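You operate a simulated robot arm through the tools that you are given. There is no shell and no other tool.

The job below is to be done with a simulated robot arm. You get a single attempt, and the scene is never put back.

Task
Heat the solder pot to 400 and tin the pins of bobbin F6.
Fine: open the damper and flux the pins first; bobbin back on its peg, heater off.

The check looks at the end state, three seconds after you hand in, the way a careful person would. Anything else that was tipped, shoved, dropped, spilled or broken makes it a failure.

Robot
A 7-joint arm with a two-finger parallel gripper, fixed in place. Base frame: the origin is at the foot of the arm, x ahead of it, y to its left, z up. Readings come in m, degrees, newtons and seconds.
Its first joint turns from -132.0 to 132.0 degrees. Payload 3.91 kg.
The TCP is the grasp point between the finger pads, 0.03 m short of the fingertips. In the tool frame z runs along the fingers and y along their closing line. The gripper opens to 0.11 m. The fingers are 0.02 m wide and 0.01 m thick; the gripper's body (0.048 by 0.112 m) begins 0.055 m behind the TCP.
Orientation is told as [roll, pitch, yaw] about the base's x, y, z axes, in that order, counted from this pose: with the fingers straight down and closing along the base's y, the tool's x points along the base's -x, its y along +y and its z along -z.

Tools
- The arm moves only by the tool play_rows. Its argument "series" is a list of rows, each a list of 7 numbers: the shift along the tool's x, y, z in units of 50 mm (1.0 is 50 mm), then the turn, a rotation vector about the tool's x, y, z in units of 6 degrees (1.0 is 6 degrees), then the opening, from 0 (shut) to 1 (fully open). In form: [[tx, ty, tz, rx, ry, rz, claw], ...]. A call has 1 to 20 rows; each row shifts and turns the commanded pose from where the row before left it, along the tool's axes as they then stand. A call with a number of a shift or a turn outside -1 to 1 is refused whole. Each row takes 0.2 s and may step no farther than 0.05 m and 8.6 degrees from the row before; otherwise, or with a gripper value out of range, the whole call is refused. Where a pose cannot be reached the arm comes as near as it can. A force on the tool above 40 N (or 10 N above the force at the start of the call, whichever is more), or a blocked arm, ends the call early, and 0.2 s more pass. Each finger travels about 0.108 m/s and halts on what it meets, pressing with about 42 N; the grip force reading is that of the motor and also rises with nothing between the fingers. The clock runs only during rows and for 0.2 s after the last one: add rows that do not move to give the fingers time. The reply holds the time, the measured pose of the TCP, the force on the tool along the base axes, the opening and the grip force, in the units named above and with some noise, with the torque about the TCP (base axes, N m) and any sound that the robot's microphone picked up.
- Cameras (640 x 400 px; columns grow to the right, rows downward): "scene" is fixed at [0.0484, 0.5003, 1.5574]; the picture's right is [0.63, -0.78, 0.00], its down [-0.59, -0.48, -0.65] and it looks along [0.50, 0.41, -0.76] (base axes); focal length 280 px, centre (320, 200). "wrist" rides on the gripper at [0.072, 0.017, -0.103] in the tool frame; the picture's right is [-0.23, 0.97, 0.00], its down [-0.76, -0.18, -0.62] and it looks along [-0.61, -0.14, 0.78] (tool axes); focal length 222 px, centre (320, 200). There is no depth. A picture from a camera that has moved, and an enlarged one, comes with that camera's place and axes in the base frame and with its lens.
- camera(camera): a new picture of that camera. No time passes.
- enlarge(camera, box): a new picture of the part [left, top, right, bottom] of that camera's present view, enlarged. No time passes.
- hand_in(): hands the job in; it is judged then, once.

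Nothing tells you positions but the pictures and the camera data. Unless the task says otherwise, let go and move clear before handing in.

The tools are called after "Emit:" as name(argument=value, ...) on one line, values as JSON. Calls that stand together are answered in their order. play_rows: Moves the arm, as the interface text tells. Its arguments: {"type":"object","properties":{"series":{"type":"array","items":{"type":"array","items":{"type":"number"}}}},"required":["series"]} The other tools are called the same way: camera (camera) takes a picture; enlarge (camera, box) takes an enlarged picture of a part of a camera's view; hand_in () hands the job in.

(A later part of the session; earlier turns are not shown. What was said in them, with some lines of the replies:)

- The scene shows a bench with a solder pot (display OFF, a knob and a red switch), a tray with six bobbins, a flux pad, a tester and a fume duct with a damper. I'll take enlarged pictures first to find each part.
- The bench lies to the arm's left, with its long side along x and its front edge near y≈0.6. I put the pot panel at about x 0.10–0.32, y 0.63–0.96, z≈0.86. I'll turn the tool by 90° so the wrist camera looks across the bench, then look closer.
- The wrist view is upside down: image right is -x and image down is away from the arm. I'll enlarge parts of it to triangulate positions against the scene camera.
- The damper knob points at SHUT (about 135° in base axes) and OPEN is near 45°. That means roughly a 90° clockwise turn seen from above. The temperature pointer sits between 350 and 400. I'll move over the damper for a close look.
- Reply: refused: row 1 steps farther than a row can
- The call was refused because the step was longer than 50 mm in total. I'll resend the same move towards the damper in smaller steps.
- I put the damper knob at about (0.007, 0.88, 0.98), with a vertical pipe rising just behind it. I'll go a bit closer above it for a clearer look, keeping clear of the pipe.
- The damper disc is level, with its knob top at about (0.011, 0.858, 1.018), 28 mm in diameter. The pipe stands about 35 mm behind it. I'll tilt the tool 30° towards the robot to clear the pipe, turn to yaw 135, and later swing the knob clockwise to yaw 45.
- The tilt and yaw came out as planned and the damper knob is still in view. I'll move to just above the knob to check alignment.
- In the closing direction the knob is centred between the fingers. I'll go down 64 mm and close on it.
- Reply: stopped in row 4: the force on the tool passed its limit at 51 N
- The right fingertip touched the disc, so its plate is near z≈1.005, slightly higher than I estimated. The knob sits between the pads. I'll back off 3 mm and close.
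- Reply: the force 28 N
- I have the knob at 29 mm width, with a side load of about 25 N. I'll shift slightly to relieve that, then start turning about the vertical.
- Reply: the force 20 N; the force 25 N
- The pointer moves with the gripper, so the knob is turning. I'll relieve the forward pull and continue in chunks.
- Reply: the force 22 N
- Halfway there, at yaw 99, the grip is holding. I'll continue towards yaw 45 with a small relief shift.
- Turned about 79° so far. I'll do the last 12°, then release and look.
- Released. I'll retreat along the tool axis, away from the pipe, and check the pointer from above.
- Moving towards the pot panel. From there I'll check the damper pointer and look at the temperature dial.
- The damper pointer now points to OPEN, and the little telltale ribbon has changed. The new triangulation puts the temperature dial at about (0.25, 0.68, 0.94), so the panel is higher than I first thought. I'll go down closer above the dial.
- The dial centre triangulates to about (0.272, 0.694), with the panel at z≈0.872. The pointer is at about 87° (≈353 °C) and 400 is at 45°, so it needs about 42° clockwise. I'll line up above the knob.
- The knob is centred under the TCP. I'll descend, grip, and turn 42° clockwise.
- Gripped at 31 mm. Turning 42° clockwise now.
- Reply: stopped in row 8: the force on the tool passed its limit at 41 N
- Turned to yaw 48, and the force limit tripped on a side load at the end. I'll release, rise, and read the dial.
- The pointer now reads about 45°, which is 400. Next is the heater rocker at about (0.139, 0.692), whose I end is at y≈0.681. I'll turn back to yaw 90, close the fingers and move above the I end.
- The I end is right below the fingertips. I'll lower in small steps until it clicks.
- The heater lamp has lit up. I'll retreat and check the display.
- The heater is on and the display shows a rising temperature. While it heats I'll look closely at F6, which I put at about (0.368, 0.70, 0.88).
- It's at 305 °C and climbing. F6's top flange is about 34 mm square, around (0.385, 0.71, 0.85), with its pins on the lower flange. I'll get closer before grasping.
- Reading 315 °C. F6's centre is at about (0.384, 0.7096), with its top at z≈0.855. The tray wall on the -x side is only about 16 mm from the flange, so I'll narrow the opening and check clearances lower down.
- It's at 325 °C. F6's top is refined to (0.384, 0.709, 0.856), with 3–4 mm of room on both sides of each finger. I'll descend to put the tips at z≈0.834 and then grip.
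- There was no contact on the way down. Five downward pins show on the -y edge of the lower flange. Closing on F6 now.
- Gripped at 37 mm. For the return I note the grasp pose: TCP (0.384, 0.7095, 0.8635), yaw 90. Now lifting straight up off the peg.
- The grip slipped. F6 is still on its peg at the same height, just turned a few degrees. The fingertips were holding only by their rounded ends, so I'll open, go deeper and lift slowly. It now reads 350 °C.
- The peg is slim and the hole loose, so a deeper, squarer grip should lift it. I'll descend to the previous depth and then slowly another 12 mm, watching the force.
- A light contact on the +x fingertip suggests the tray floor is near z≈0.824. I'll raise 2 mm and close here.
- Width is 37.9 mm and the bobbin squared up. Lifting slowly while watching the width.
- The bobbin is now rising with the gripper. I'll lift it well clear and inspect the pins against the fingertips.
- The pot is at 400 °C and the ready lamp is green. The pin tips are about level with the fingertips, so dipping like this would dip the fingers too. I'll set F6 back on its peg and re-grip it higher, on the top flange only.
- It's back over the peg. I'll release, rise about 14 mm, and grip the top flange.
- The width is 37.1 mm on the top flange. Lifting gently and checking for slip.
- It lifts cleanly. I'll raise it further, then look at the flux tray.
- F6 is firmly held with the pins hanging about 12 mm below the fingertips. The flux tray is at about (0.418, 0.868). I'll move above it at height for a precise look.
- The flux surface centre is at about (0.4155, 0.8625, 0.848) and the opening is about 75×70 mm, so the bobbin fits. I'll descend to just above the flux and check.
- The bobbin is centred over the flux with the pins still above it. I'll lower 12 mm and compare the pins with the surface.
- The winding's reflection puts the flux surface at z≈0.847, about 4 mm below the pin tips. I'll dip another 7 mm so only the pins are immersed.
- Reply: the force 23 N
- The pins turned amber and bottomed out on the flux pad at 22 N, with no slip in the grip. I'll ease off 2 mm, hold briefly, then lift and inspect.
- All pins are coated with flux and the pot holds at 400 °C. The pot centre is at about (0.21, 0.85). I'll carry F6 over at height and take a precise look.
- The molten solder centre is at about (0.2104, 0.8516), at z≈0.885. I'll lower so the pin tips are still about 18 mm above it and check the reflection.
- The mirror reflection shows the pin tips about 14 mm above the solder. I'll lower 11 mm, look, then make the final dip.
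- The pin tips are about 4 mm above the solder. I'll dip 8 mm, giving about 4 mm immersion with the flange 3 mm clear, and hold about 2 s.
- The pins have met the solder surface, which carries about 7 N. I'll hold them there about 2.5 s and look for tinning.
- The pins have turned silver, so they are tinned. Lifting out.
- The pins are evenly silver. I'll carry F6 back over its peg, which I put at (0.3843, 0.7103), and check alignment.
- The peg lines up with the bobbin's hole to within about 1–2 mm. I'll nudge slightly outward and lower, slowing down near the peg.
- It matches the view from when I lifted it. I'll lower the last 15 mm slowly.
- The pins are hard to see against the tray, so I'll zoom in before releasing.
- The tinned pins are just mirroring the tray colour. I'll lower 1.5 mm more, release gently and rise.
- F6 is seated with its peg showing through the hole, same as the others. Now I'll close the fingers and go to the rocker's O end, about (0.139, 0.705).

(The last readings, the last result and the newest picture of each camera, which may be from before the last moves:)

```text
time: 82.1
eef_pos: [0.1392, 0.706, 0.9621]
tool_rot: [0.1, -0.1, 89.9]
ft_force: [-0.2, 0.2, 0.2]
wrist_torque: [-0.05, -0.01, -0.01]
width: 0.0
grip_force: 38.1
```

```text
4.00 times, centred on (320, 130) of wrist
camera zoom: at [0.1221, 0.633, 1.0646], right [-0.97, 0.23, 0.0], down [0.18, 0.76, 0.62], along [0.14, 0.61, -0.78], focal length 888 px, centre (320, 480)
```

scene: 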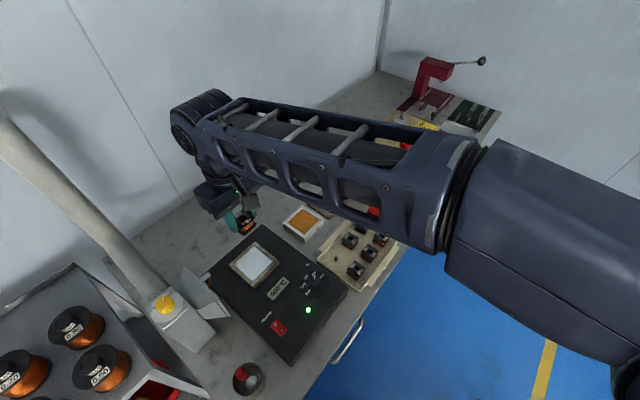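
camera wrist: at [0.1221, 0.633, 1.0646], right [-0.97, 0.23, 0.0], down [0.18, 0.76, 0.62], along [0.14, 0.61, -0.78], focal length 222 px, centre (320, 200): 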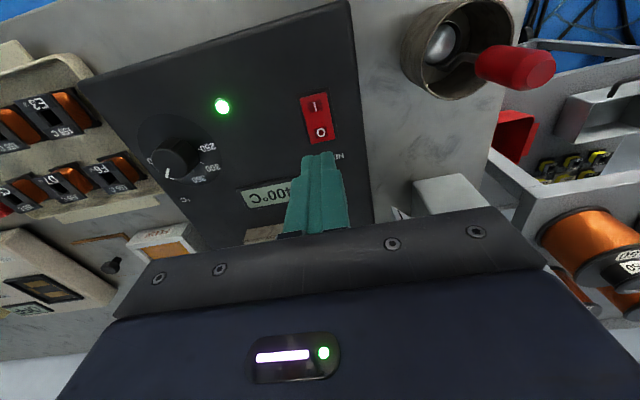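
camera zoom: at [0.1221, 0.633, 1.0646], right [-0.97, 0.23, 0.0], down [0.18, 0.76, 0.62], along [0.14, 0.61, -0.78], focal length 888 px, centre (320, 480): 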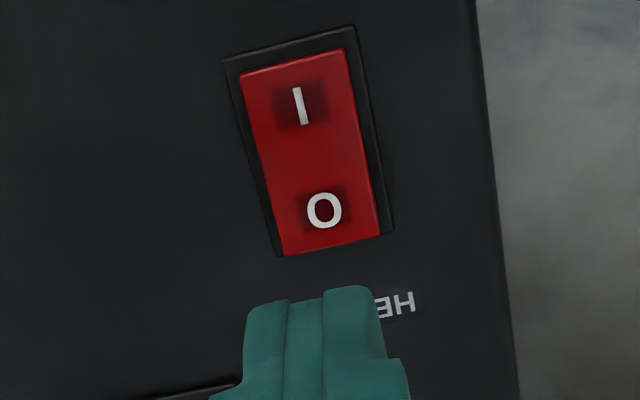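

The O mark is at y≈0.7025. I'll shift 2 mm towards it and press in small steps.

Emit:
play_rows(series=[[0.04, 0, 0.5, 0, 0, 0, 0], [0, 0, 0.2, 0, 0, 0, 0], [0, 0, 0.1, 0, 0, 0, 0], [0, 0, 0.06, 0, 0, 0, 0], [0, 0, 0.06, 0, 0, 0, 0], [0, 0, 0.06, 0, 0, 0, 0], [0, 0, 0.06, 0, 0, 0, 0]])

Emit:
camera(camera="wrist")

```text
time: 83.7
eef_pos: [0.1387, 0.7061, 0.9097]
tool_rot: [0.1, -0.1, 89.9]
ft_force: [0.0, 1.9, 6.3]
wrist_torque: [-0.01, -0.02, 0.03]
width: 0.0001
grip_force: 37.5
```

```text
taken
camera wrist: at [0.1223, 0.632, 1.0129], right [-0.97, 0.23, 0.0], down [0.18, 0.76, 0.63], along [0.14, 0.61, -0.78], focal length 222 px, centre (320, 200)
```

wrist: 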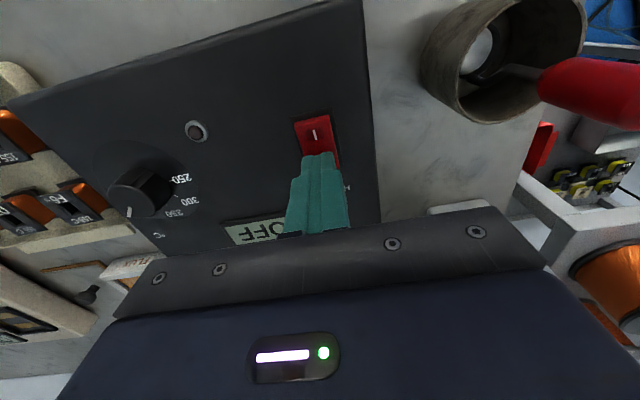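

The lamp is out and the display reads OFF. I'll rise clear and do a final check of everything.

Emit:
play_rows(series=[[0, 0, -0.9, 0, 0, 0, 0], [0, 0, -0.9, 0, 0, 0, 0], [0, 0, -0.9, 0, 0, 0, 0], [0.3, 0, -0.9, 0, 0, 0, 0], [0.8, -0.5, 0, 0, 0, 0, 0], [0.8, -0.5, 0, 0, 0, 0, 0], [0.8, -0.5, -0.3, 0, 0, 0, 0], [0, -0.8, -0.5, 0, 0, 0, 0], [0, -0.8, -0.5, 0, 0, 0, 0], [0, -0.8, -0.5, 0, 0, 0, 0], [0, 0, 0, 0, 0, 0, 0]])

Emit:
camera(camera="scene")

Emit:
enlarge(camera="scene", box=[130, 240, 290, 360])

Emit:
camera(camera="wrist")

Emit:
enlarge(camera="scene", box=[270, 200, 410, 310])

```text
time: 86.1
eef_pos: [0.3344, 0.5679, 1.1777]
tool_rot: [0.1, -0.1, 89.8]
ft_force: [-0.3, 0.5, 0.1]
wrist_torque: [-0.02, -0.01, 0.02]
width: 0.0
grip_force: 37.8
```

```text
taken
```

scene: 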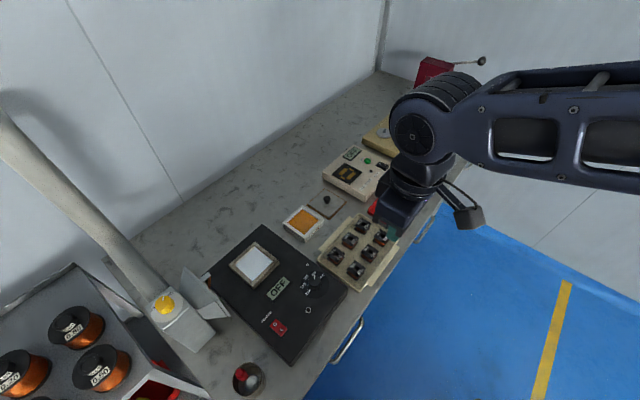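

```text
3.33 times, centred on (210, 300) of scene
camera zoom: at [0.0484, 0.5003, 1.5574], right [0.63, -0.78, 0.0], down [-0.59, -0.48, -0.65], along [0.5, 0.41, -0.76], focal length 933 px, centre (687, -133)
```

zoom: 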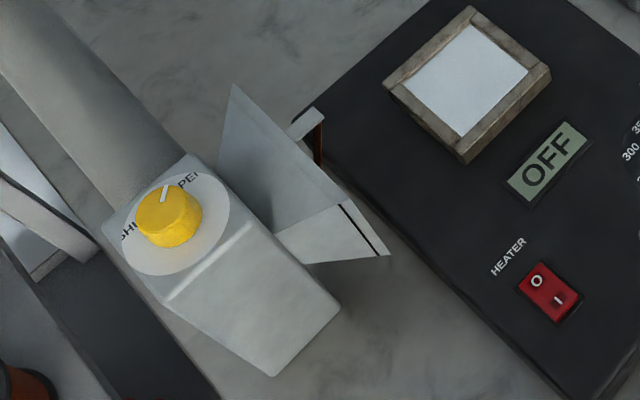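

```text
taken
camera wrist: at [0.3172, 0.4952, 1.2811], right [-0.97, 0.23, 0.0], down [0.18, 0.76, 0.62], along [0.14, 0.61, -0.78], focal length 222 px, centre (320, 200)
```

wrist: 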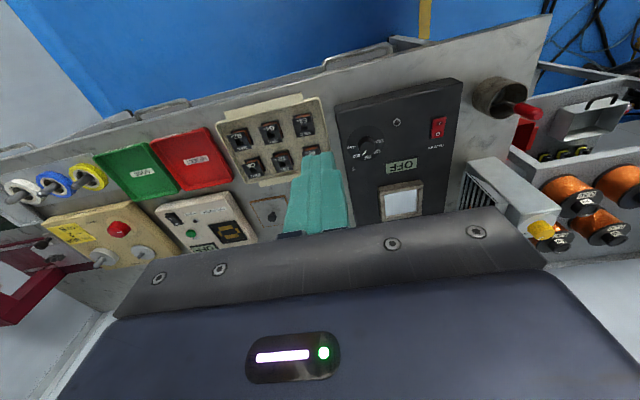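

```text
3.64 times, centred on (340, 255) of scene
camera zoom: at [0.0484, 0.5003, 1.5574], right [0.63, -0.78, 0.0], down [-0.59, -0.48, -0.65], along [0.5, 0.41, -0.76], focal length 1018 px, centre (247, 0)
```

zoom: 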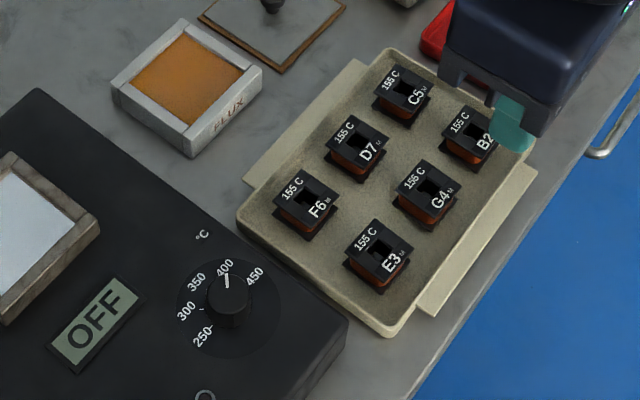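

The end state looks right: damper open, dial at 400, heater off, F6 tinned and back on its peg. Nothing else on the bench has moved, and the arm is clear. Handing in.

Emit:
hand_in()

```text
The job is handed in.
```

The job is handed in: bobbin F6 is tinned and back on its peg, and the heater is off. I have not had the check result back.

- **Damper:** opened first, turned clockwise from SHUT to OPEN, and left open.
- **Pot:** dial set to 400 and heater switched on. The display read 400 °C with the ready lamp green before the dip.
- **Flux:** the pins went into the flux first and came out coated. They bottomed out on the flux pad with about 22 N, and the bobbin did not slip in the grip.
- **Tinning:** the pins were held on the molten solder for about 2.5 seconds and came out silver. I could only clearly see the row of five pins on the near side of the bobbin. If there is a row on the far side, it was dipped at the same time, but I couldn't see it.
- **F6:** its peg shows through the hole and it sits level with the other bobbins.
- **Heater:** switched off, with the lamp out and the display reading OFF. The dial is still at 400.

- **Gripping F6:** it took three grips. The first slipped while lifting and turned the bobbin a few degrees on its peg. On the second the pins hung too close to the fingertips to dip, so I set it back down and gripped the top flange instead.
- **Dial force limit:** turning the dial briefly tripped the arm's force limit. The dial still ended on 400, and nothing else on the bench looked moved in the final pictures.
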